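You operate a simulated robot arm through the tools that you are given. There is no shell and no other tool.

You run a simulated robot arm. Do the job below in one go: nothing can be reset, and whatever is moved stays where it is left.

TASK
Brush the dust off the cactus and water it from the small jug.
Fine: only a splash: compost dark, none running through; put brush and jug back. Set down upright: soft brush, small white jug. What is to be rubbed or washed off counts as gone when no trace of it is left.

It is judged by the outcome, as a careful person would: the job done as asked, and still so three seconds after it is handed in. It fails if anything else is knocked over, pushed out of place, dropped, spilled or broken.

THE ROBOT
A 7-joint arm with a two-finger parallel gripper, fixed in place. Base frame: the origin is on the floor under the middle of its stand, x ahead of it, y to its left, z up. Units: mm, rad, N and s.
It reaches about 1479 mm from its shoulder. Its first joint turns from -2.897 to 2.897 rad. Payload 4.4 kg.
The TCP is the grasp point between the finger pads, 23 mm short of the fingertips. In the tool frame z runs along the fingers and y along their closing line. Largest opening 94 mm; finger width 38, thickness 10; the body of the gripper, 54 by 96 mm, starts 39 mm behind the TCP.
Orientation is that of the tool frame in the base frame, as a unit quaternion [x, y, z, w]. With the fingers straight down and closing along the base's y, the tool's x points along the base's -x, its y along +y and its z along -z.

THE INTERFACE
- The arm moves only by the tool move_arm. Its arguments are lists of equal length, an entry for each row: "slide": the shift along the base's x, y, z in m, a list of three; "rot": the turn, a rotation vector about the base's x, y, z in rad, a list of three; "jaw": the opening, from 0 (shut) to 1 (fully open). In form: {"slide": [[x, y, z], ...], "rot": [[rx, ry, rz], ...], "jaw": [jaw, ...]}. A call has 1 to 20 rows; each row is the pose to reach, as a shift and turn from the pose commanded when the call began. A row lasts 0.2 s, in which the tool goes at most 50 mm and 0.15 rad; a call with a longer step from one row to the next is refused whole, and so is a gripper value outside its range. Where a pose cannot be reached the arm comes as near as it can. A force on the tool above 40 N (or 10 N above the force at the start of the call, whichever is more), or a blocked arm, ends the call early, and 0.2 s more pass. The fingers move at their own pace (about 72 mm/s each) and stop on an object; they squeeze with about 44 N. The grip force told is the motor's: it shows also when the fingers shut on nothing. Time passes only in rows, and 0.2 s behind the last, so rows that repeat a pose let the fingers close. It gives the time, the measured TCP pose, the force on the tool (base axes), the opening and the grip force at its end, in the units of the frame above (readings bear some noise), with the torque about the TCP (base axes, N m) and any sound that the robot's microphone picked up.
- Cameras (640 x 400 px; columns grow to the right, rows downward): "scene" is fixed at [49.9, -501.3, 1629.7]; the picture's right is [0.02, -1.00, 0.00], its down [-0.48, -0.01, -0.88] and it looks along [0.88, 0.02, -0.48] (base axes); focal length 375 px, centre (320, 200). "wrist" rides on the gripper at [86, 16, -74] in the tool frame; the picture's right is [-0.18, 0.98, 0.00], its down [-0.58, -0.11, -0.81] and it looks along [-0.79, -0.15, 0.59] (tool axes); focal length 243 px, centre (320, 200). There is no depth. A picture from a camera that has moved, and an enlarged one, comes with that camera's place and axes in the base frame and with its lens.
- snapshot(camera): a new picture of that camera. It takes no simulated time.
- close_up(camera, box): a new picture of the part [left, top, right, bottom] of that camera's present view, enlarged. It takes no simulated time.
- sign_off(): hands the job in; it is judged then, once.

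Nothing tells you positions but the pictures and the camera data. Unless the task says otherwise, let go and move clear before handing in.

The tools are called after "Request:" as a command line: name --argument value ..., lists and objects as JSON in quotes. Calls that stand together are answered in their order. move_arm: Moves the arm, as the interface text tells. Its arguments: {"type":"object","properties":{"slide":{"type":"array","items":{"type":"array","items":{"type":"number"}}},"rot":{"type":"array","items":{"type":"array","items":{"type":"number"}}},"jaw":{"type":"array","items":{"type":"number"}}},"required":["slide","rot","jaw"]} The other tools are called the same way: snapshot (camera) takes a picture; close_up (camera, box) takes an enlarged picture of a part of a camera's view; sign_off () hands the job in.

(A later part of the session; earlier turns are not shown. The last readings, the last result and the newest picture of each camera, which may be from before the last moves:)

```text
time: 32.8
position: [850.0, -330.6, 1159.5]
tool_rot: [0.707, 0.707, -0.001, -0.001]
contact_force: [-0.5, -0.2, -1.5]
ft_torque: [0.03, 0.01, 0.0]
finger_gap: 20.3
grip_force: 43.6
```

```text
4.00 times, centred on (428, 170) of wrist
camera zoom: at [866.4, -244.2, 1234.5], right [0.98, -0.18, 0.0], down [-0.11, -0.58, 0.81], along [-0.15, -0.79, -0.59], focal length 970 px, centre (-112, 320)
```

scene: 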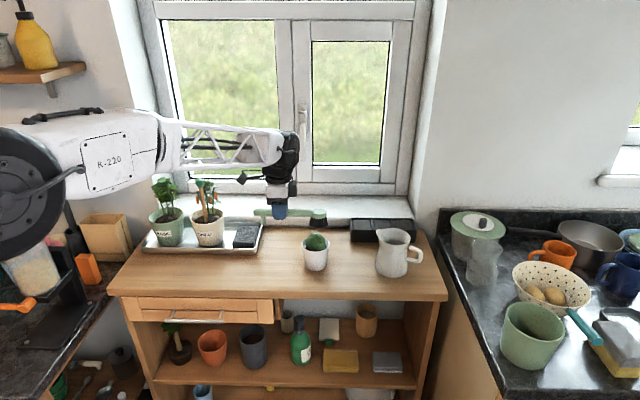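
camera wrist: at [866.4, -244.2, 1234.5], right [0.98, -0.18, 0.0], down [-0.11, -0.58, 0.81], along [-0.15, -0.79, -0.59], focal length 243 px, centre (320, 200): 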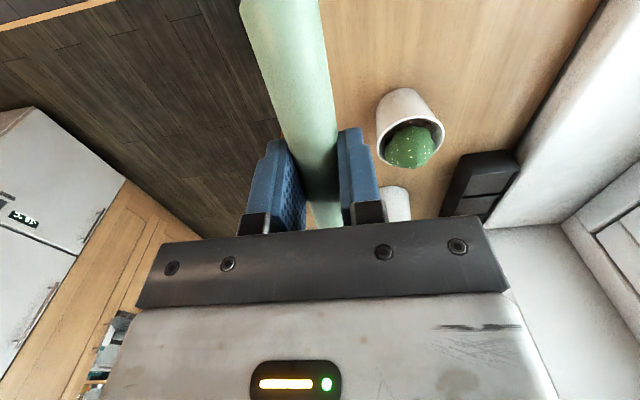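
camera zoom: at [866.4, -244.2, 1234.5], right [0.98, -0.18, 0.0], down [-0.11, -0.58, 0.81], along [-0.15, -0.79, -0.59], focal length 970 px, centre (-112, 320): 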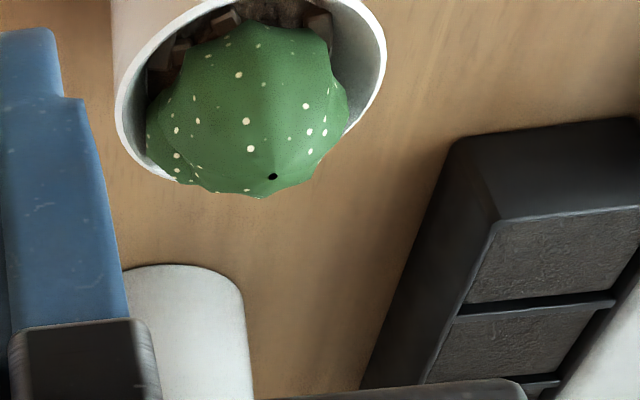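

The top and sides of the cactus are clean from this side too. Now I'll turn the brush back to its original heading and carry it over its old spot.

Request:
move_arm --slide '[[-0.002, 0, 0], [-0.004, 0, 0], [-0.006, 0, 0], [-0.009, 0, 0], [-0.011, 0, 0], [-0.013, 0, 0], [-0.016, 0, 0], [-0.018, 0, 0], [-0.02, 0, 0], [-0.022, 0, 0], [-0.025, 0, 0], [-0.027, 0, 0]]' --rot '[[0, 0, 0.131], [0, 0, 0.262], [0, 0, 0.393], [0, 0, 0.524], [0, 0, 0.654], [0, 0, 0.785], [0, 0, 0.916], [0, 0, 1.047], [0, 0, 1.178], [0, 0, 1.309], [0, 0, 1.44], [0, 0, 1.571]]' --jaw '[0, 0, 0, 0, 0, 0, 0, 0, 0, 0, 0, 0]'

Request:
move_arm --slide '[[0, 0.01, 0], [0.002, 0.02, 0], [0.005, 0.03, 0], [0.008, 0.04, 0], [0.013, 0.05, 0], [0.018, 0.06, 0], [0.024, 0.07, 0], [0.031, 0.08, 0], [0.04, 0.092, 0], [0.05, 0.103, 0], [0.058, 0.115, 0], [0.065, 0.1235, 0]]' --rot '[[0, 0, 0.131], [0, 0, 0.262], [0, 0, 0.393], [0, 0, 0.524], [0, 0, 0.654], [0, 0, 0.785], [0, 0, 0.916], [0, 0, 1.047], [0, 0, 1.178], [0, 0, 1.309], [0, 0, 1.44], [0, 0, 1.571]]' --jaw '[0, 0, 0, 0, 0, 0, 0, 0, 0, 0, 0, 0]'

Request:
move_arm --slide '[[0, 0, -0.035], [0, 0, -0.07], [0, 0, -0.105], [0, 0, -0.135], [0, 0, -0.155], [0, 0, -0.168], [0, 0, -0.176], [0, 0, -0.182]]' --rot '[[0, 0, 0], [0, 0, 0], [0, 0, 0], [0, 0, 0], [0, 0, 0], [0, 0, 0], [0, 0, 0], [0, 0, 0]]' --jaw '[0, 0, 0, 0, 0, 0, 0, 0]'

Request:
close_up --camera "scene" --box '[170, 210, 290, 285]'

```text
time: 35.4
position: [822.5, -328.8, 1160.8]
tool_rot: [-0.001, 1.0, 0.0, 0.0]
contact_force: [0.0, 0.0, -1.5]
ft_torque: [-0.01, 0.03, 0.01]
finger_gap: 20.6
grip_force: 44.5
```

```text
time: 38.0
position: [887.7, -207.0, 1162.8]
tool_rot: [0.708, -0.706, 0.0, -0.001]
contact_force: [0.1, 0.2, -0.8]
ft_torque: [-0.05, -0.01, 0.0]
finger_gap: 20.8
grip_force: 44.0
```

```text
time: 39.8
position: [888.6, -205.2, 979.1]
tool_rot: [-0.707, 0.707, 0.0, 0.001]
contact_force: [0.0, 0.3, -1.7]
ft_torque: [-0.02, 0.0, -0.01]
finger_gap: 20.4
grip_force: 43.6
```

```text
5.33 times, centred on (230, 248) of scene
camera zoom: at [49.9, -501.3, 1629.7], right [0.02, -1.0, 0.0], down [-0.48, -0.01, -0.88], along [0.88, 0.02, -0.48], focal length 2001 px, centre (800, -53)
```

zoom: 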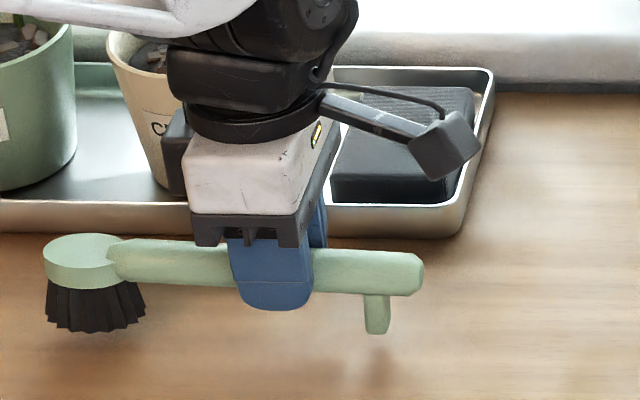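

The brush has tipped about 0.04 rad in the grip (head slightly up) from the brushing. I'll tilt the wrist by that amount to level it and lower it nearly to the table.

Request:
move_arm --slide '[[0, 0, 0], [0, 0, -0.003], [0, 0, -0.006], [0, 0, -0.008]]' --rot '[[-0.02, 0, 0], [-0.04, 0, 0], [-0.04, 0, 0], [-0.04, 0, 0]]' --jaw '[0, 0, 0, 0]'

Request:
close_up --camera "scene" --box '[170, 210, 290, 285]'

```text
time: 40.8
position: [888.6, -206.1, 972.0]
tool_rot: [-0.707, 0.707, -0.014, -0.014]
contact_force: [0.2, 0.0, 0.0]
ft_torque: [-0.05, 0.02, 0.01]
finger_gap: 20.3
grip_force: 44.0
```

```text
5.33 times, centred on (230, 248) of scene
camera zoom: at [49.9, -501.3, 1629.7], right [0.02, -1.0, 0.0], down [-0.48, -0.01, -0.88], along [0.88, 0.02, -0.48], focal length 2001 px, centre (800, -53)
```

zoom: 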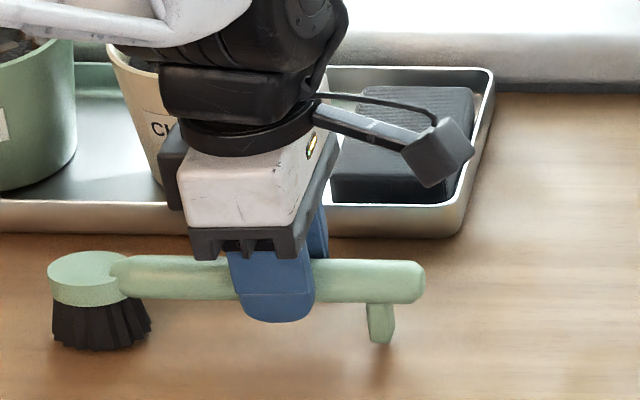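

The brush is level again, about 5 mm above its resting height. I'll lower the rest of the way and check the force before opening.

Request:
move_arm --slide '[[0, 0, -0.0015], [0, 0, -0.003], [0, 0, -0.004], [0, 0, -0.0045]]' --rot '[[0, 0, 0], [0, 0, 0], [0, 0, 0], [0, 0, 0]]' --jaw '[0, 0, 0, 0]'

Request:
close_up --camera "scene" --box '[170, 210, 290, 285]'

```text
time: 41.8
position: [888.0, -204.6, 966.6]
tool_rot: [-0.707, 0.707, -0.015, -0.015]
contact_force: [-0.9, -0.1, 4.9]
ft_torque: [-0.37, 0.06, -0.06]
finger_gap: 20.4
grip_force: 43.7
```

```text
5.33 times, centred on (230, 248) of scene
camera zoom: at [49.9, -501.3, 1629.7], right [0.02, -1.0, 0.0], down [-0.48, -0.01, -0.88], along [0.88, 0.02, -0.48], focal length 2001 px, centre (800, -53)
```

zoom: 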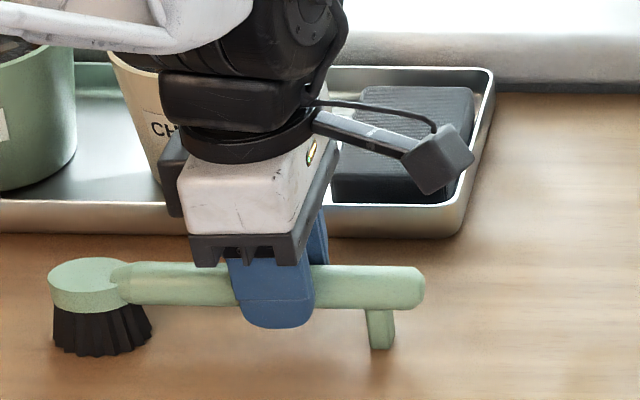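

It is down on the table in its original place with light contact. I'll release it slowly and lift straight up.

Request:
move_arm --slide '[[0, 0, 0], [0, 0, 0], [0, 0, 0], [0, 0, 0], [0, 0, 0], [0, 0, 0]]' --rot '[[0, 0, 0], [0, 0, 0], [0, 0, 0], [0, 0, 0], [0, 0, 0], [0, 0, 0]]' --jaw '[0.3, 0.4, 0.6, 0.8, 1, 1]'

Request:
move_arm --slide '[[0, 0, 0.01], [0, 0, 0.03], [0, 0, 0.06], [0, 0, 0.1], [0, 0, 0.14], [0, 0, 0.18]]' --rot '[[0, 0, 0], [0, 0, 0], [0.02, 0, 0], [0.04, 0, 0], [0.04, 0, 0], [0.04, 0, 0]]' --jaw '[1, 1, 1, 1, 1, 1]'

Request:
close_up --camera "scene" --box '[170, 210, 290, 285]'

Request:
close_up --camera "scene" --box '[350, 200, 542, 320]'

```text
time: 43.2
position: [888.5, -205.0, 968.2]
tool_rot: [0.707, -0.707, 0.014, 0.014]
contact_force: [0.6, 0.1, 0.1]
ft_torque: [0.03, 0.0, -0.01]
finger_gap: 93.9
grip_force: 0.1
```

```text
time: 44.6
position: [889.9, -206.2, 1147.1]
tool_rot: [0.708, -0.707, -0.001, 0.001]
contact_force: [-1.1, 0.7, -0.1]
ft_torque: [0.0, -0.01, -0.01]
finger_gap: 93.7
grip_force: 0.1
```

```text
5.33 times, centred on (230, 248) of scene
camera zoom: at [49.9, -501.3, 1629.7], right [0.02, -1.0, 0.0], down [-0.48, -0.01, -0.88], along [0.88, 0.02, -0.48], focal length 2001 px, centre (800, -53)
```

zoom: 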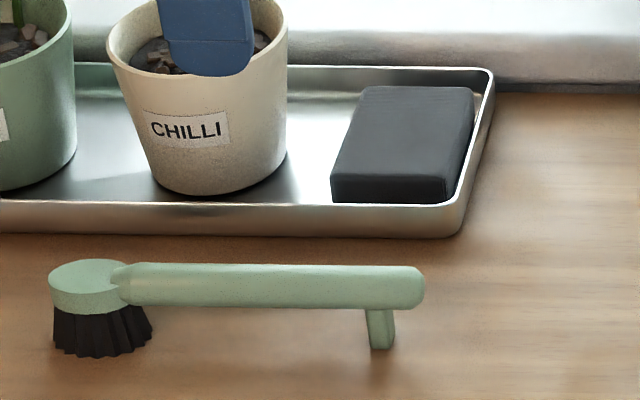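

```text
3.33 times, centred on (446, 260) of scene
camera zoom: at [49.9, -501.3, 1629.7], right [0.02, -1.0, 0.0], down [-0.48, -0.01, -0.88], along [0.88, 0.02, -0.48], focal length 1250 px, centre (-100, 0)
```

zoom: 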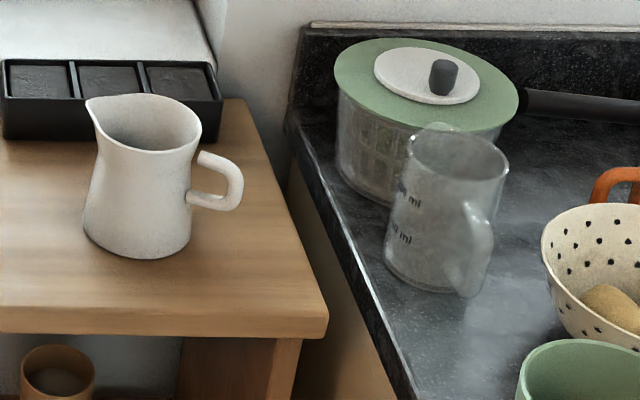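

The brush is back where it was, upright. Next I'll bring the wrist camera round to the +y side of the jug to look into it and locate its handle exactly, keeping well above everything on the way.

Request:
move_arm --slide '[[-0.007, -0.016, 0.02], [-0.013, -0.032, 0.035], [-0.02, -0.048, 0.045], [-0.026, -0.065, 0.045], [-0.033, -0.081, 0.045], [-0.039, -0.097, 0.045], [-0.046, -0.113, 0.045], [-0.052, -0.13, 0.045], [-0.058, -0.146, 0.045], [-0.065, -0.162, 0.045], [-0.072, -0.178, 0.045], [-0.078, -0.194, 0.045]]' --rot '[[0, 0, -0.131], [0, 0, -0.262], [0, 0, -0.393], [0, 0, -0.524], [0, 0, -0.654], [0, 0, -0.785], [0, 0, -0.916], [0, 0, -1.047], [0, 0, -1.178], [0, 0, -1.309], [0, 0, -1.44], [0, 0, -1.571]]' --jaw '[1, 1, 1, 1, 1, 1, 1, 1, 1, 1, 1, 1]'

Request:
move_arm --slide '[[0.01, -0.017, 0], [0.019, -0.033, 0], [0.029, -0.05, 0], [0.038, -0.067, 0], [0.048, -0.083, 0], [0.058, -0.1, 0], [0.067, -0.117, 0], [0.077, -0.133, 0], [0.086, -0.15, 0], [0.096, -0.167, 0], [0.105, -0.183, 0], [0.115, -0.2, 0]]' --rot '[[0, 0, -0.131], [0, 0, -0.262], [0, 0, -0.393], [0, 0, -0.524], [0, 0, -0.654], [0, 0, -0.785], [0, 0, -0.916], [0, 0, -1.047], [0, 0, -1.178], [0, 0, -1.309], [0, 0, -1.44], [0, 0, -1.571]]' --jaw '[1, 1, 1, 1, 1, 1, 1, 1, 1, 1, 1, 1]'

Request:
snapshot --camera "wrist"

Request:
close_up --camera "wrist" --box '[248, 60, 424, 170]'

Request:
snapshot --camera "scene"

```text
time: 47.2
position: [811.1, -399.6, 1192.3]
tool_rot: [0.001, 1.0, -0.001, 0.0]
contact_force: [-0.7, 0.7, -0.3]
ft_torque: [0.0, 0.03, 0.01]
finger_gap: 93.9
grip_force: 0.0
```

```text
time: 49.8
position: [925.3, -600.4, 1192.6]
tool_rot: [0.707, 0.707, 0.0, 0.0]
contact_force: [-0.1, 0.6, -0.3]
ft_torque: [-0.02, -0.02, 0.01]
finger_gap: 94.0
grip_force: 0.0
```

```text
taken
camera wrist: at [941.3, -514.8, 1266.4], right [0.98, -0.19, 0.0], down [-0.11, -0.58, 0.81], along [-0.15, -0.79, -0.59], focal length 243 px, centre (320, 200)
```

wrist: 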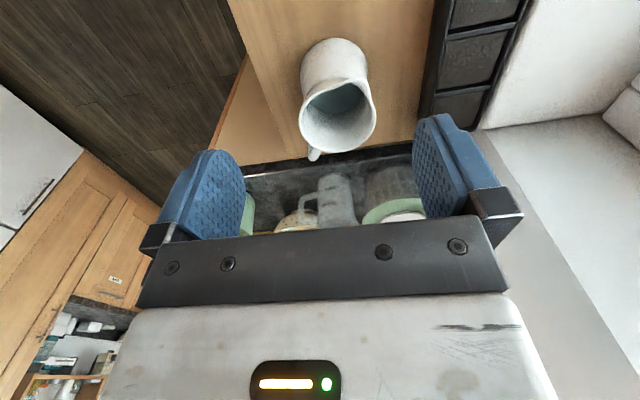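

```text
3.64 times, centred on (336, 115) of wrist
camera zoom: at [941.3, -514.8, 1266.4], right [0.98, -0.19, 0.0], down [-0.11, -0.58, 0.81], along [-0.15, -0.79, -0.59], focal length 882 px, centre (262, 509)
```

zoom: 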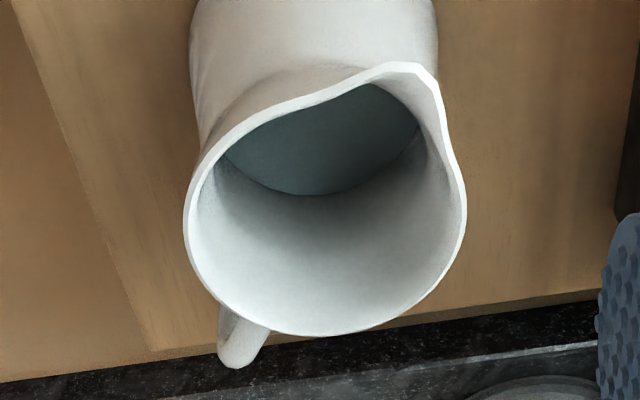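

```text
taken
```

scene: 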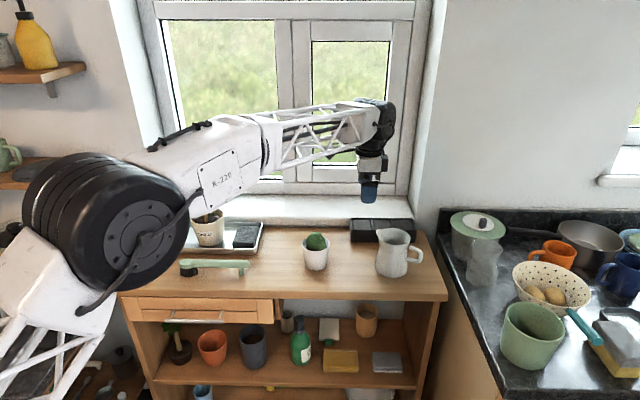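

Seen from above, the jug is turned about 30°: its spout points toward (+x, +y) and its handle toward (-x, -y), with the outer end near (883, -765). The water sits low, at about a third of the height. I'll turn the gripper 30°, move over the handle at height, then lean it outward so it clears the rim.

Request:
move_arm --slide '[[-0.01, -0.033, 0], [-0.02, -0.066, 0], [-0.03, -0.099, 0], [-0.04, -0.131, 0], [-0.05, -0.164, 0], [-0.061, -0.197, 0]]' --rot '[[0, 0, -0.1], [0, 0, -0.2], [0, 0, -0.3], [0, 0, -0.4], [0, 0, -0.47], [0, 0, -0.524]]' --jaw '[1, 1, 1, 1, 1, 1]'

Request:
move_arm --slide '[[0, 0, -0.01], [0, 0, -0.02], [0, 0, -0.04], [0, 0, -0.06], [0, 0, -0.08]]' --rot '[[0.0866, -0.05, 0], [0.173, -0.1, 0], [0.26, -0.15, 0], [0.346, -0.2, 0], [0.433, -0.25, 0]]' --jaw '[1, 1, 1, 1, 1]'

Request:
snapshot --camera "wrist"

Request:
snapshot --camera "scene"

Request:
close_up --camera "scene" --box '[350, 180, 478, 260]'

```text
time: 51.2
position: [865.2, -794.9, 1193.3]
tool_rot: [0.866, 0.5, 0.0, 0.0]
contact_force: [-0.3, 1.2, -0.1]
ft_torque: [-0.01, -0.01, 0.01]
finger_gap: 93.9
grip_force: 0.0
```

```text
time: 52.4
position: [865.9, -796.3, 1111.3]
tool_rot: [0.839, 0.484, 0.215, -0.123]
contact_force: [0.3, 0.7, 0.2]
ft_torque: [-0.02, 0.03, 0.01]
finger_gap: 94.0
grip_force: 0.1
```

```text
taken
camera wrist: at [898.6, -771.1, 1218.9], right [0.77, -0.63, -0.09], down [-0.54, -0.72, 0.43], along [-0.33, -0.28, -0.9], focal length 243 px, centre (320, 200)
```

wrist: 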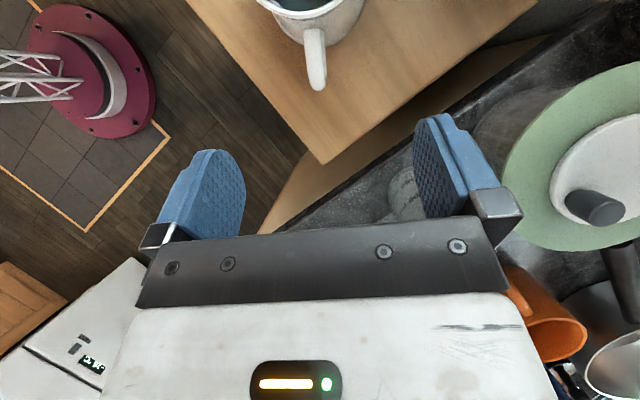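

```text
taken
```

scene: 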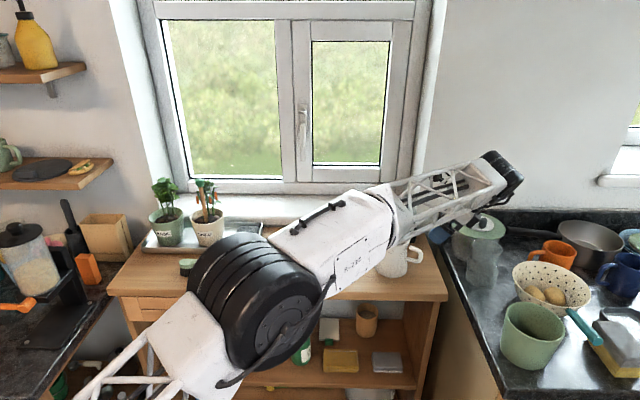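

```text
5.00 times, centred on (414, 220) of scene
camera zoom: at [49.9, -501.3, 1629.7], right [0.02, -1.0, 0.0], down [-0.48, -0.01, -0.88], along [0.88, 0.02, -0.48], focal length 1876 px, centre (-150, 100)
```

zoom: 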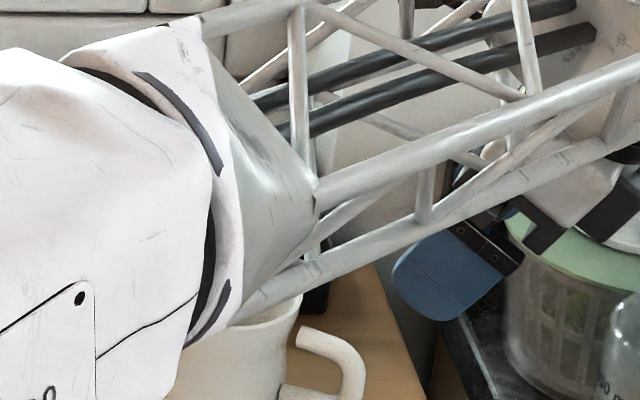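

The handle shows up straight ahead of the jaws in the wrist view, and the arm is well clear of the jug. I'll enlarge the handle to refine its position.

Request:
close_up --camera "wrist" --box '[240, 0, 400, 100]'

```text
4.00 times, centred on (320, 50) of wrist
camera zoom: at [898.6, -771.1, 1218.9], right [0.77, -0.63, -0.09], down [-0.54, -0.72, 0.43], along [-0.33, -0.28, -0.9], focal length 970 px, centre (320, 800)
```

zoom: 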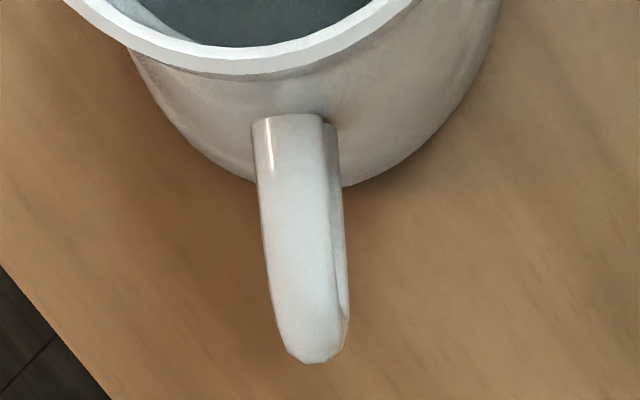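

The handle bar is about 15 mm thick, its outer end near (882, -760) and its top bar at about z≈1014. I'll move most of the way in along the leaned approach line and look again.

Request:
move_arm --slide '[[0.003, 0.006, -0.013], [0.005, 0.011, -0.025], [0.008, 0.017, -0.038], [0.01, 0.023, -0.051], [0.0127, 0.028, -0.063]]' --rot '[[0, 0, 0], [0, 0, 0], [0, 0, 0], [0, 0, 0], [0, 0, 0]]' --jaw '[1, 1, 1, 1, 1]'

Request:
snapshot --camera "wrist"

Request:
close_up --camera "scene" --box '[360, 200, 456, 260]'

```text
time: 53.6
position: [876.4, -768.2, 1049.4]
tool_rot: [0.839, 0.485, 0.214, -0.124]
contact_force: [-1.0, 0.4, 0.1]
ft_torque: [0.0, 0.03, 0.0]
finger_gap: 94.2
grip_force: 0.0
```

```text
taken
camera wrist: at [909.8, -742.9, 1157.3], right [0.77, -0.63, -0.09], down [-0.54, -0.72, 0.43], along [-0.33, -0.28, -0.9], focal length 243 px, centre (320, 200)
```

wrist: 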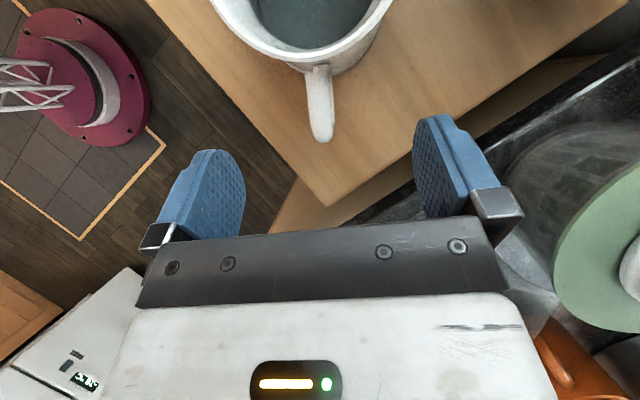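

```text
6.67 times, centred on (408, 230) of scene
camera zoom: at [49.9, -501.3, 1629.7], right [0.02, -1.0, 0.0], down [-0.48, -0.01, -0.88], along [0.88, 0.02, -0.48], focal length 2501 px, centre (-267, 0)
```

zoom: 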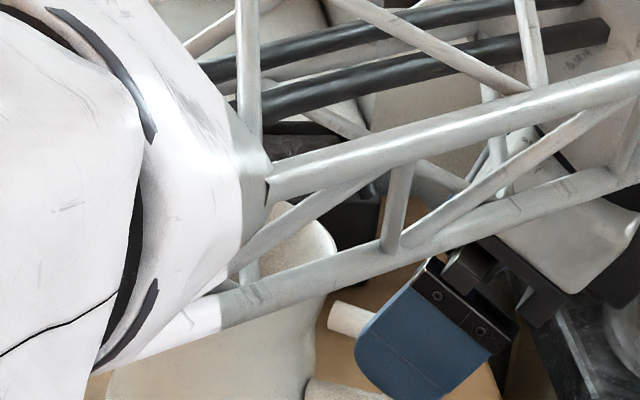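

I'll enlarge this second view to triangulate the handle depth.

Request:
close_up --camera "wrist" --box '[240, 50, 400, 150]'

```text
4.00 times, centred on (320, 100) of wrist
camera zoom: at [909.8, -742.9, 1157.3], right [0.77, -0.63, -0.09], down [-0.54, -0.72, 0.43], along [-0.33, -0.28, -0.9], focal length 970 px, centre (320, 600)
```

zoom: 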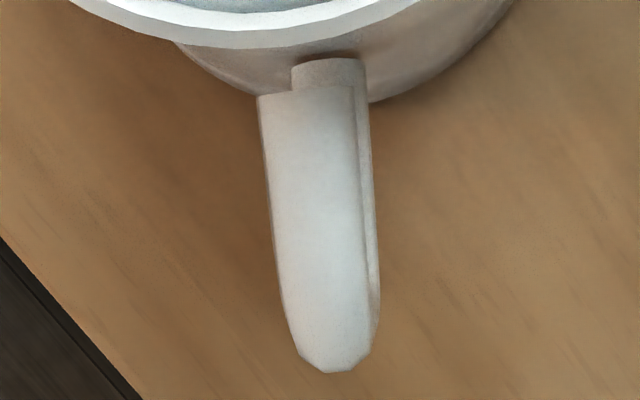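

Triangulation puts the handle's outer end at about (879, -761) and the top bar centre at about z≈1008, with a yaw of about 36° instead of 30°. I'll correct the yaw by 0.1 rad and slide in so the pads straddle the upper corner of the handle.

Request:
move_arm --slide '[[-0.001, -0.001, 0], [-0.003, -0.002, 0.0], [0.001, 0.004, -0.012], [0.004, 0.009, -0.023], [0.008, 0.014, -0.035], [0.0105, 0.017, -0.043], [0.0116, 0.0192, -0.0484]]' --rot '[[0, 0, -0.05], [0, 0, -0.1], [0, 0, -0.1], [0, 0, -0.1], [0, 0, -0.1], [0, 0, -0.1], [0, 0, -0.1]]' --jaw '[1, 1, 1, 1, 1, 1, 1]'

Request:
snapshot --camera "wrist"

Request:
close_up --camera "scene" --box '[360, 210, 456, 270]'

```text
time: 55.2
position: [888.6, -750.3, 1000.4]
tool_rot: [0.862, 0.442, 0.22, -0.113]
contact_force: [-0.1, 0.0, 0.3]
ft_torque: [-0.02, 0.01, 0.02]
finger_gap: 94.0
grip_force: 0.0
```

```text
taken
camera wrist: at [924.5, -727.9, 1107.6], right [0.7, -0.71, -0.09], down [-0.61, -0.66, 0.43], along [-0.36, -0.25, -0.9], focal length 243 px, centre (320, 200)
```

wrist: 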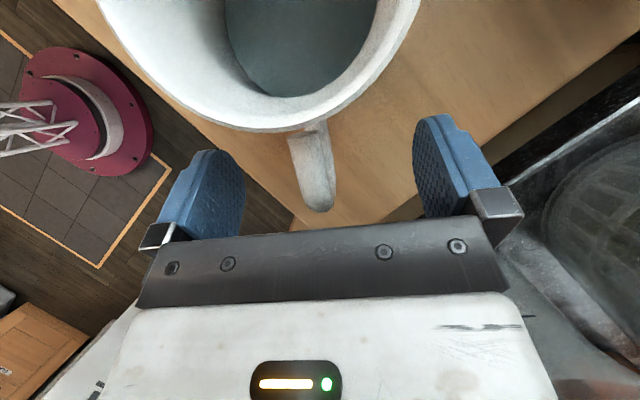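

```text
6.67 times, centred on (408, 240) of scene
camera zoom: at [49.9, -501.3, 1629.7], right [0.02, -1.0, 0.0], down [-0.48, -0.01, -0.88], along [0.88, 0.02, -0.48], focal length 2501 px, centre (-267, -67)
```

zoom: 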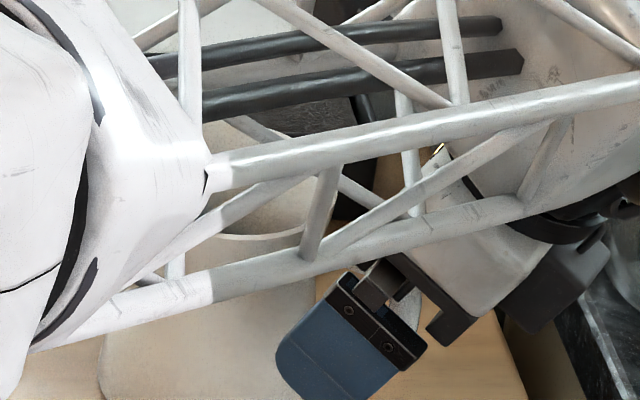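

The handle sits between the pads right at the grasp point, about 2 mm off centre. I'll correct that and close gently.

Request:
move_arm --slide '[[-0.0016, 0.0012, 0], [-0.0016, 0.0012, 0], [-0.0016, 0.0012, 0], [-0.0016, 0.0012, 0], [-0.0016, 0.0012, 0], [-0.0016, 0.0012, 0], [-0.0016, 0.0012, 0], [-0.0016, 0.0012, 0]]' --rot '[[0, 0, 0], [0, 0, 0], [0, 0, 0], [0, 0, 0], [0, 0, 0], [0, 0, 0], [0, 0, 0], [0, 0, 0]]' --jaw '[1, 0.8, 0.5, 0.3, 0.15, 0, 0, 0]'

Request:
snapshot --camera "wrist"

Request:
close_up --camera "scene" --box '[360, 210, 456, 285]'

```text
time: 57.0
position: [886.9, -749.6, 1000.0]
tool_rot: [0.863, 0.441, 0.219, -0.112]
contact_force: [1.0, 0.5, 0.2]
ft_torque: [-0.04, -0.02, -0.03]
finger_gap: 12.7
grip_force: 44.5
```

```text
taken
camera wrist: at [923.1, -726.3, 1107.5], right [0.7, -0.71, -0.09], down [-0.61, -0.66, 0.43], along [-0.36, -0.25, -0.9], focal length 243 px, centre (320, 200)
```

wrist: 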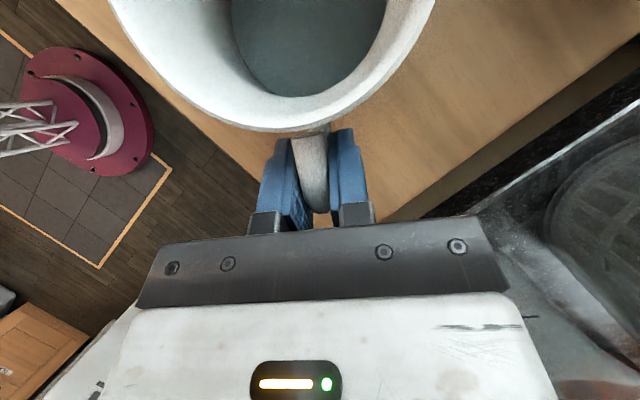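

```text
5.33 times, centred on (408, 248) of scene
camera zoom: at [49.9, -501.3, 1629.7], right [0.02, -1.0, 0.0], down [-0.48, -0.01, -0.88], along [0.88, 0.02, -0.48], focal length 2001 px, centre (-149, -53)
```

zoom: 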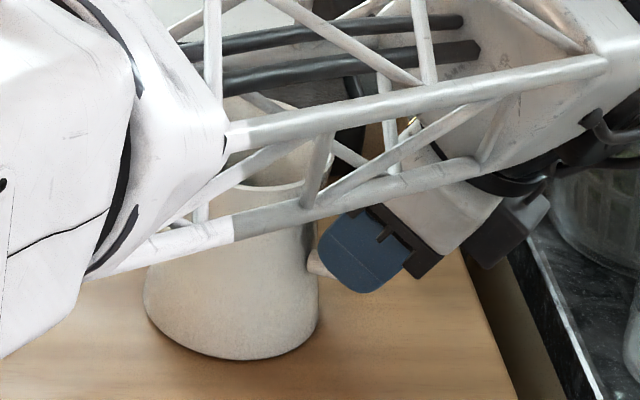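

The handle is held (12.7 mm gap, 44 N) and the jug hasn't shifted. I'll lift it slowly straight up a little and check that it stays upright in the grip.

Request:
move_arm --slide '[[0, 0, 0.003], [0, 0, 0.008], [0, 0, 0.014], [0, 0, 0.02], [0, 0, 0.026], [0, 0, 0.03]]' --rot '[[0, 0, 0], [0, 0, 0], [0, 0, 0], [0, 0, 0], [0, 0, 0], [0, 0, 0]]' --jaw '[0, 0, 0, 0, 0, 0]'

Request:
snapshot --camera "wrist"

Request:
close_up --camera "scene" --box '[350, 200, 446, 275]'

```text
time: 58.4
position: [886.1, -749.2, 1030.5]
tool_rot: [0.862, 0.442, 0.22, -0.113]
contact_force: [0.1, 0.3, -3.0]
ft_torque: [-0.13, 0.11, -0.02]
finger_gap: 12.7
grip_force: 44.0
```

```text
taken
camera wrist: at [923.4, -725.6, 1137.7], right [0.7, -0.71, -0.09], down [-0.61, -0.66, 0.43], along [-0.36, -0.25, -0.9], focal length 243 px, centre (320, 200)
```

wrist: 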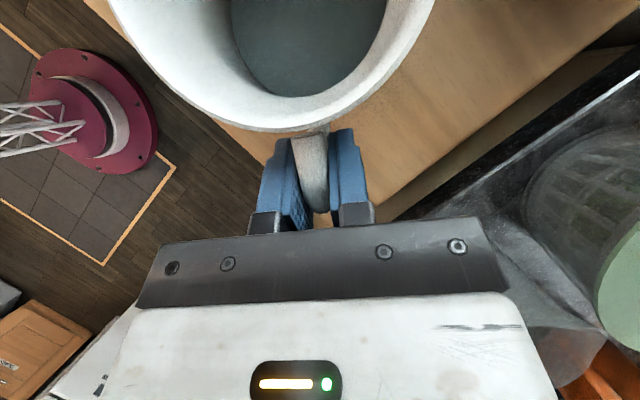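

```text
5.33 times, centred on (398, 238) of scene
camera zoom: at [49.9, -501.3, 1629.7], right [0.02, -1.0, 0.0], down [-0.48, -0.01, -0.88], along [0.88, 0.02, -0.48], focal length 2001 px, centre (-96, 0)
```

zoom: 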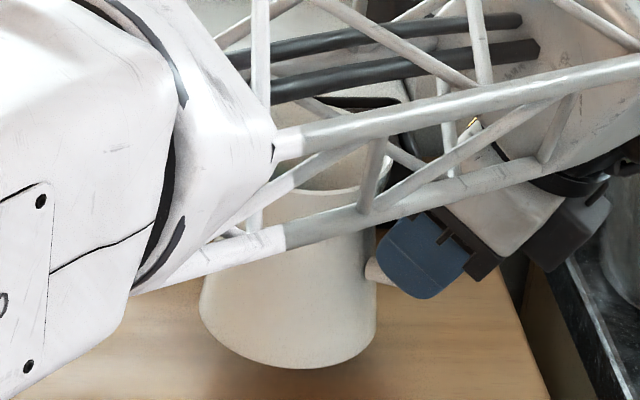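

The jug weighs about 3 N in all and hangs steady and upright. I'll raise it and carry it toward the pot, then tilt it part of the way (about 35°, well short of pouring) to see where the spout comes.

Request:
move_arm --slide '[[0, 0.005, 0.02], [-0.002, 0.018, 0.04], [-0.005, 0.036, 0.06], [-0.008, 0.054, 0.072], [-0.011, 0.072, 0.076], [-0.0136, 0.0888, 0.076]]' --rot '[[0, 0, 0], [0, 0, 0], [0, 0, 0], [0, 0, 0], [0, 0, 0], [0, 0, 0]]' --jaw '[0, 0, 0, 0, 0, 0]'

Request:
snapshot --camera "scene"

Request:
snapshot --camera "wrist"

```text
time: 59.8
position: [872.9, -660.4, 1104.4]
tool_rot: [0.862, 0.441, 0.22, -0.114]
contact_force: [-0.3, 0.2, -2.2]
ft_torque: [-0.13, 0.12, 0.01]
finger_gap: 12.7
grip_force: 43.7
```

```text
taken
```

scene: 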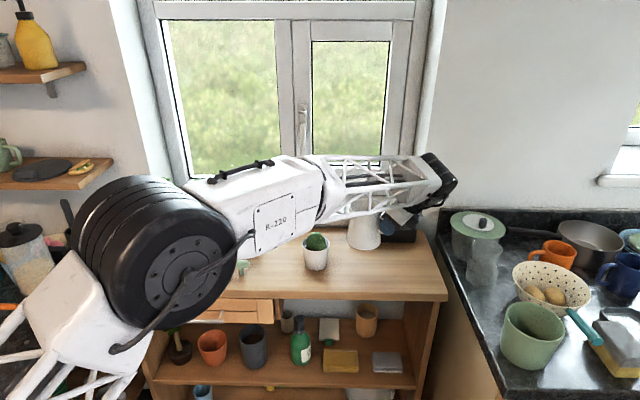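

```text
taken
camera wrist: at [909.6, -638.6, 1211.4], right [0.7, -0.71, -0.09], down [-0.61, -0.66, 0.43], along [-0.36, -0.25, -0.9], focal length 243 px, centre (320, 200)
```

wrist: 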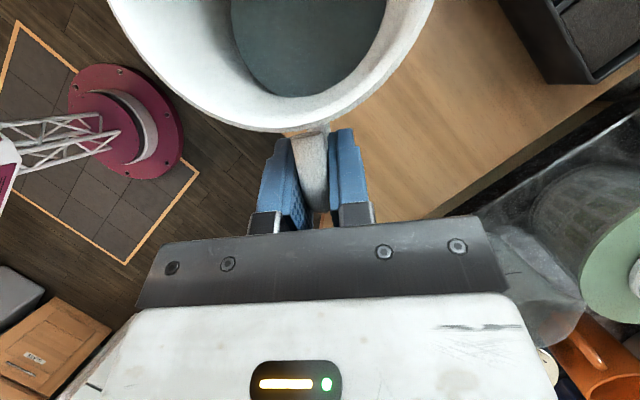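

The pot stays visible and the jug is steady. Now I'll tilt to 35° while moving the spout toward the pot but still 40 mm above it.

Request:
move_arm --slide '[[0, 0.0075, 0.001], [0, 0.015, 0.0025], [0, 0.0225, 0.004], [0, 0.03, 0.005], [0, 0.0375, 0.006], [0, 0.045, 0.0075], [0, 0.0525, 0.009], [0, 0.06, 0.01]]' --rot '[[-0.0618, 0.0449, 0], [-0.1236, 0.0898, 0], [-0.1854, 0.1347, 0], [-0.2471, 0.1796, 0], [-0.3089, 0.2245, 0], [-0.3707, 0.2695, 0], [-0.4325, 0.3143, 0], [-0.4943, 0.3593, 0]]' --jaw '[0, 0, 0, 0, 0, 0, 0, 0]'

Request:
snapshot --camera "scene"

Request:
close_up --camera "scene" --box '[290, 190, 418, 270]'

Request:
snapshot --camera "wrist"

```text
time: 61.6
position: [874.4, -599.7, 1116.5]
tool_rot: [0.889, 0.455, -0.05, 0.024]
contact_force: [-0.1, 0.3, -2.9]
ft_torque: [-0.06, 0.04, -0.01]
finger_gap: 12.6
grip_force: 44.3
```

```text
taken
```

scene: 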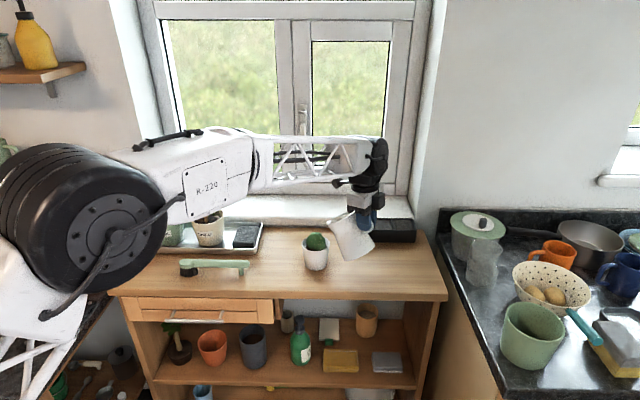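

```text
5.00 times, centred on (354, 230) of scene
camera zoom: at [49.9, -501.3, 1629.7], right [0.02, -1.0, 0.0], down [-0.48, -0.01, -0.88], along [0.88, 0.02, -0.48], focal length 1876 px, centre (150, 50)
```

zoom: 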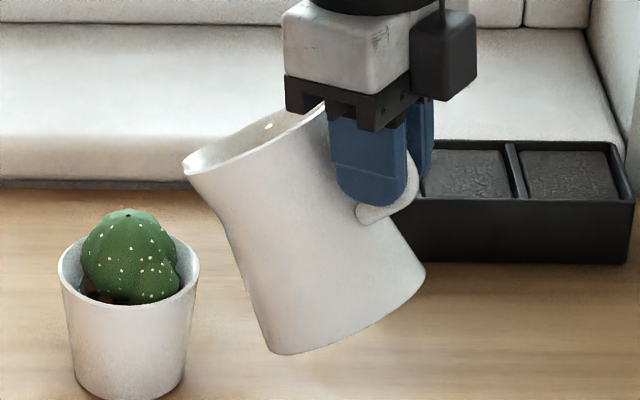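

```text
taken
camera wrist: at [942.2, -533.9, 1181.2], right [0.69, -0.72, 0.02], down [-0.37, -0.33, 0.87], along [-0.62, -0.6, -0.5], focal length 243 px, centre (320, 200)
```

wrist: 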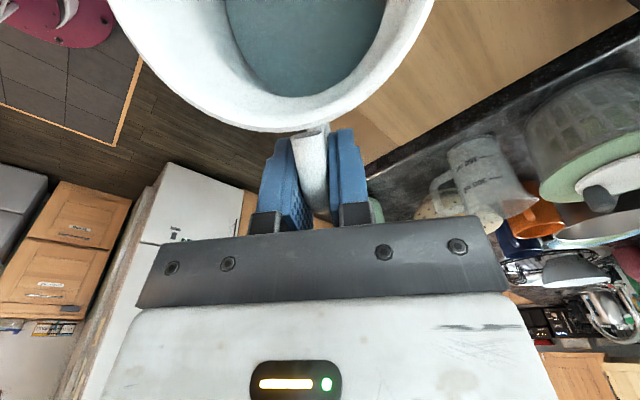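

The scene camera now sees both spout and pot well. The spout tip is at about (941, -498, 1062), just above the pot's right rim. I'll shift it a little further over the pot and tilt to 45°, still below my estimate of where pouring begins (about 52°).

Request:
move_arm --slide '[[0.0025, 0.004, 0.001], [0.005, 0.008, 0.002], [0.0075, 0.012, 0.003], [0.0097, 0.016, 0.0042]]' --rot '[[-0.0353, 0.0257, 0], [-0.0706, 0.0513, 0], [-0.1059, 0.077, 0], [-0.1412, 0.1026, 0]]' --jaw '[0, 0, 0, 0]'

Request:
close_up --camera "scene" --box '[290, 190, 418, 270]'

Request:
snapshot --camera "wrist"

```text
time: 62.6
position: [883.3, -583.1, 1119.6]
tool_rot: [0.881, 0.45, -0.128, 0.063]
contact_force: [0.2, 0.7, -1.7]
ft_torque: [-0.05, 0.01, 0.01]
finger_gap: 12.7
grip_force: 44.3
```

```text
5.00 times, centred on (354, 230) of scene
camera zoom: at [49.9, -501.3, 1629.7], right [0.02, -1.0, 0.0], down [-0.48, -0.01, -0.88], along [0.88, 0.02, -0.48], focal length 1876 px, centre (150, 50)
```

zoom: 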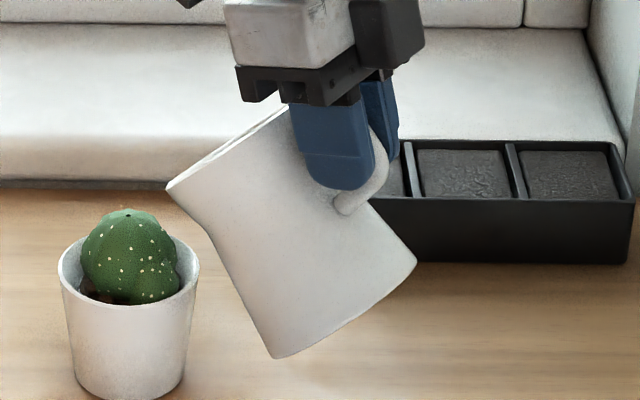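

```text
taken
camera wrist: at [957.0, -509.4, 1167.2], right [0.69, -0.72, 0.05], down [-0.28, -0.21, 0.94], along [-0.66, -0.66, -0.34], focal length 243 px, centre (320, 200)
```

wrist: 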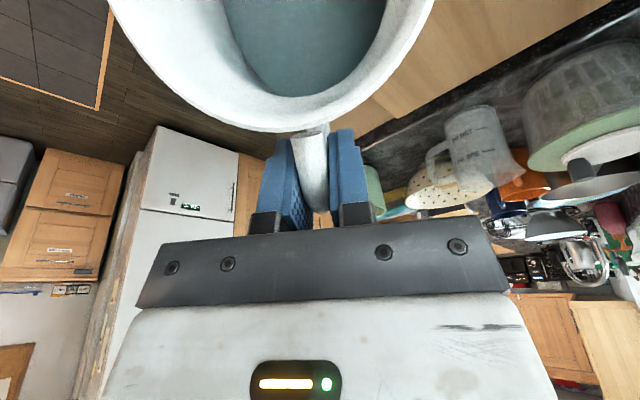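

The spout tip is over the pot's inner right side, at about (943, -488, 1051). I'll tilt in small steps now, looking after each for the first trickle.

Request:
move_arm --slide '[[0.0015, 0.002, 0], [0.003, 0.004, 0], [0.0041, 0.0056, 0]]' --rot '[[-0.0235, 0.0171, 0], [-0.047, 0.0342, 0], [-0.0706, 0.0513, 0]]' --jaw '[0, 0, 0]'

Request:
close_up --camera "scene" --box '[290, 200, 386, 260]'

Request:
close_up --camera "wrist" --box '[200, 0, 440, 150]'

```text
time: 63.4
position: [886.7, -577.0, 1120.8]
tool_rot: [0.875, 0.447, -0.167, 0.082]
contact_force: [0.8, 0.0, -3.2]
ft_torque: [-0.02, 0.02, 0.0]
finger_gap: 12.7
grip_force: 43.7
```

```text
6.67 times, centred on (338, 230) of scene
camera zoom: at [49.9, -501.3, 1629.7], right [0.02, -1.0, 0.0], down [-0.48, -0.01, -0.88], along [0.88, 0.02, -0.48], focal length 2501 px, centre (200, 0)
```

zoom: 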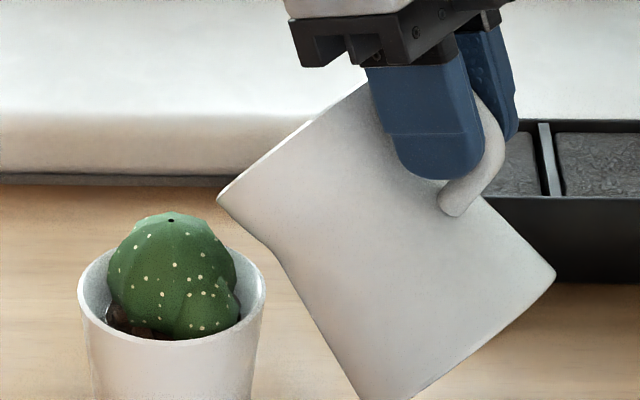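

```text
2.67 times, centred on (320, 75) of wrist
camera zoom: at [962.9, -500.4, 1158.5], right [0.7, -0.71, 0.06], down [-0.23, -0.14, 0.96], along [-0.68, -0.69, -0.26], focal length 647 px, centre (320, 533)
```

zoom: 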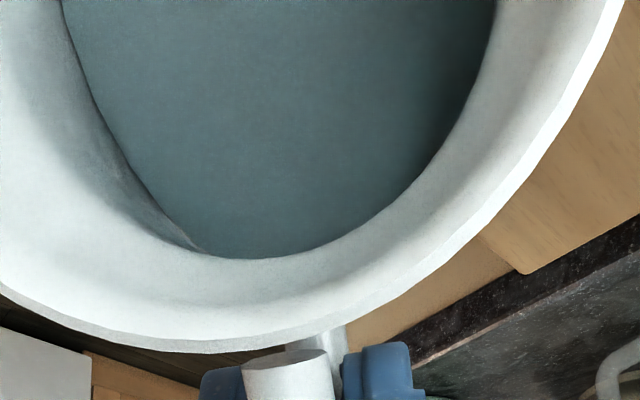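

No water yet at 50°. The spout tip is about 20 mm from the pot centre. I'll go on to 53°, pulling the spout back a touch.

Request:
move_arm --slide '[[0.0003, -0.0002, 0.0012], [0.0006, -0.0004, 0.0024]]' --rot '[[-0.0212, 0.0154, 0], [-0.0424, 0.0308, 0]]' --jaw '[0, 0]'

Request:
close_up --camera "scene" --box '[290, 200, 386, 260]'

Request:
close_up --camera "wrist" --box '[200, 0, 440, 150]'

```text
time: 64.0
position: [887.3, -577.1, 1123.6]
tool_rot: [0.87, 0.446, -0.189, 0.095]
contact_force: [-0.3, -0.2, -2.6]
ft_torque: [0.01, 0.02, -0.05]
finger_gap: 12.4
grip_force: 43.9
```

```text
6.67 times, centred on (338, 230) of scene
camera zoom: at [49.9, -501.3, 1629.7], right [0.02, -1.0, 0.0], down [-0.48, -0.01, -0.88], along [0.88, 0.02, -0.48], focal length 2501 px, centre (200, 0)
```

zoom: 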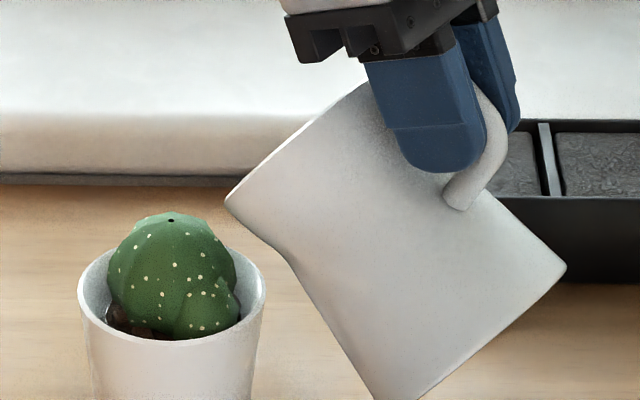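

```text
2.67 times, centred on (320, 75) of wrist
camera zoom: at [965.0, -499.4, 1155.5], right [0.7, -0.71, 0.07], down [-0.2, -0.1, 0.97], along [-0.69, -0.7, -0.21], focal length 647 px, centre (320, 533)
```

zoom: 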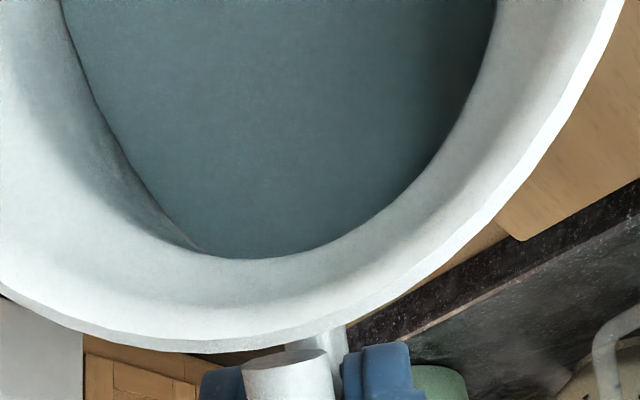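

Still nothing at 53°. Continuing in small steps with the spout held at the same place.

Request:
move_arm --slide '[[0.0015, 0.002, 0.0025], [0.0029, 0.004, 0.005]]' --rot '[[-0.0212, 0.0154, 0], [-0.0424, 0.0308, 0]]' --jaw '[0, 0]'

Request:
close_up --camera "scene" --box '[290, 200, 386, 260]'

```text
time: 64.6
position: [890.8, -574.1, 1127.5]
tool_rot: [0.866, 0.441, -0.212, 0.106]
contact_force: [0.6, 0.4, -2.6]
ft_torque: [-0.05, -0.04, 0.01]
finger_gap: 12.7
grip_force: 43.7
```

```text
6.67 times, centred on (338, 230) of scene
camera zoom: at [49.9, -501.3, 1629.7], right [0.02, -1.0, 0.0], down [-0.48, -0.01, -0.88], along [0.88, 0.02, -0.48], focal length 2501 px, centre (200, 0)
```

zoom: 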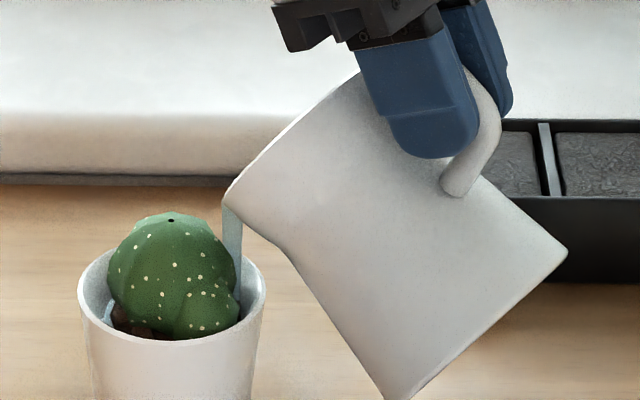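

Water has just begun to run, and the stream falls inside the pot between cactus and rim. I'll look closely before letting any more time pass.

Request:
close_up --camera "scene" --box '[298, 225, 338, 250]'

Request:
close_up --camera "wrist" --box '[200, 0, 440, 150]'

```text
16.00 times, centred on (318, 238) of scene
camera zoom: at [49.9, -501.3, 1629.7], right [0.02, -1.0, 0.0], down [-0.48, -0.01, -0.88], along [0.88, 0.02, -0.48], focal length 6002 px, centre (352, -400)
```

zoom: 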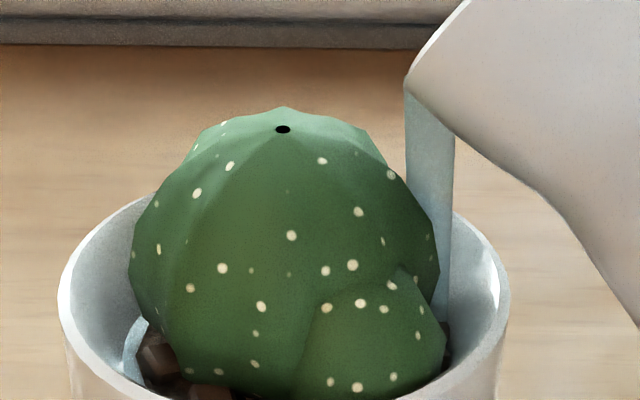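

```text
2.67 times, centred on (320, 75) of wrist
camera zoom: at [968.6, -495.0, 1154.6], right [0.7, -0.71, 0.08], down [-0.17, -0.06, 0.98], along [-0.69, -0.7, -0.16], focal length 647 px, centre (320, 533)
```

zoom: 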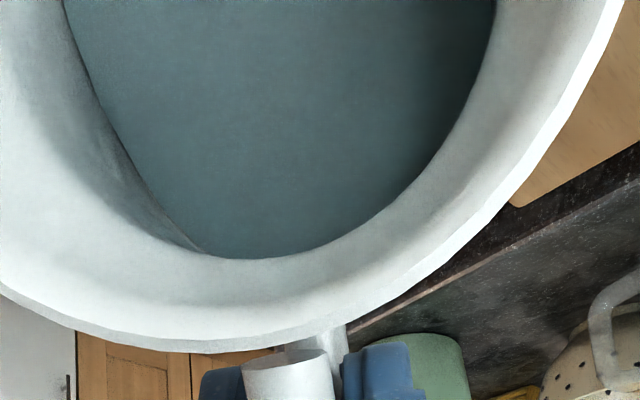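

The stream is landing inside the pot. I'll hold still for one short row and look at the compost again.

Request:
move_arm --slide '[[0, 0, 0]]' --rot '[[0, 0, 0]]' --jaw '[0]'

Request:
close_up --camera "scene" --box '[298, 225, 338, 250]'

Request:
close_up --camera "scene" --box '[290, 200, 386, 290]'

```text
time: 65.0
position: [890.0, -573.6, 1127.3]
tool_rot: [0.865, 0.443, -0.212, 0.107]
contact_force: [0.4, -0.6, -3.9]
ft_torque: [-0.01, 0.03, -0.03]
finger_gap: 13.0
grip_force: 43.9
```

```text
16.00 times, centred on (318, 238) of scene
camera zoom: at [49.9, -501.3, 1629.7], right [0.02, -1.0, 0.0], down [-0.48, -0.01, -0.88], along [0.88, 0.02, -0.48], focal length 6002 px, centre (352, -400)
```

zoom: 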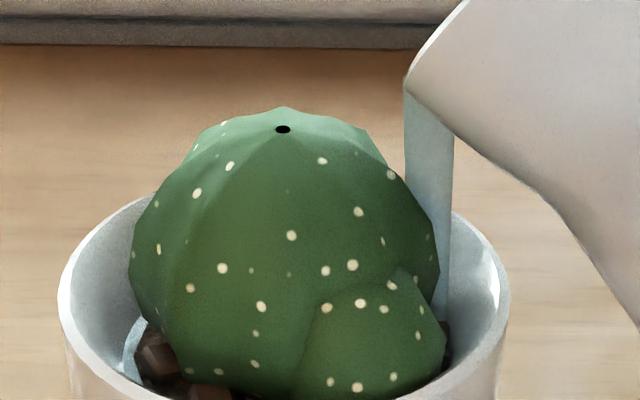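

```text
4.44 times, centred on (338, 245) of scene
camera zoom: at [49.9, -501.3, 1629.7], right [0.02, -1.0, 0.0], down [-0.48, -0.01, -0.88], along [0.88, 0.02, -0.48], focal length 1667 px, centre (240, 0)
```

zoom: 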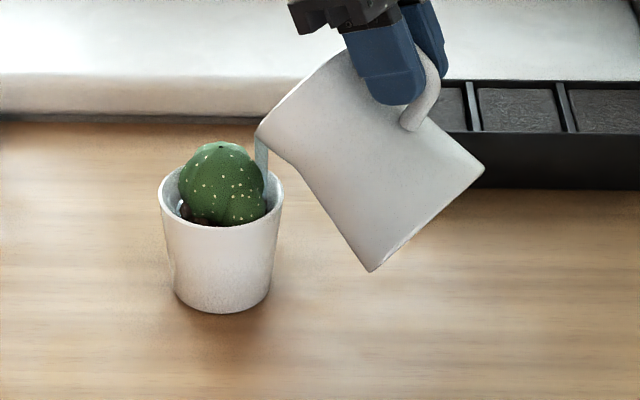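

The flow is steady and stays inside the pot. I'll zoom in tightly on the visible compost to judge how dark it is.

Request:
close_up --camera "scene" --box '[303, 240, 319, 250]'

Request:
close_up --camera "scene" --box '[320, 237, 336, 247]'

```text
16.00 times, centred on (311, 245) of scene
camera zoom: at [49.9, -501.3, 1629.7], right [0.02, -1.0, 0.0], down [-0.48, -0.01, -0.88], along [0.88, 0.02, -0.48], focal length 6002 px, centre (464, -520)
```

zoom: 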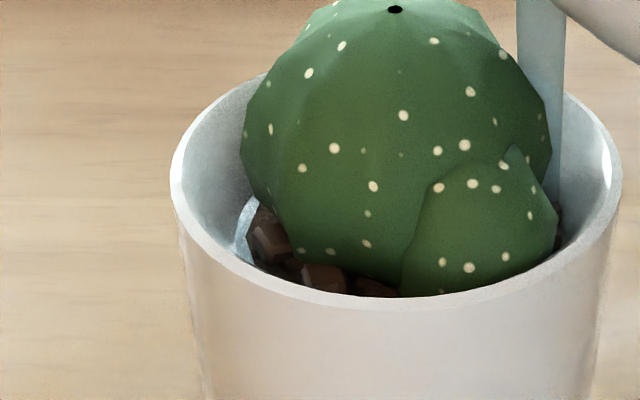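

```text
16.00 times, centred on (328, 242) of scene
camera zoom: at [49.9, -501.3, 1629.7], right [0.02, -1.0, 0.0], down [-0.48, -0.01, -0.88], along [0.88, 0.02, -0.48], focal length 6002 px, centre (192, -472)
```

zoom: 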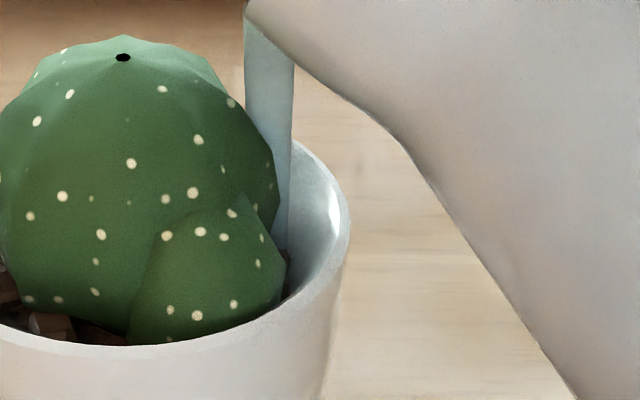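

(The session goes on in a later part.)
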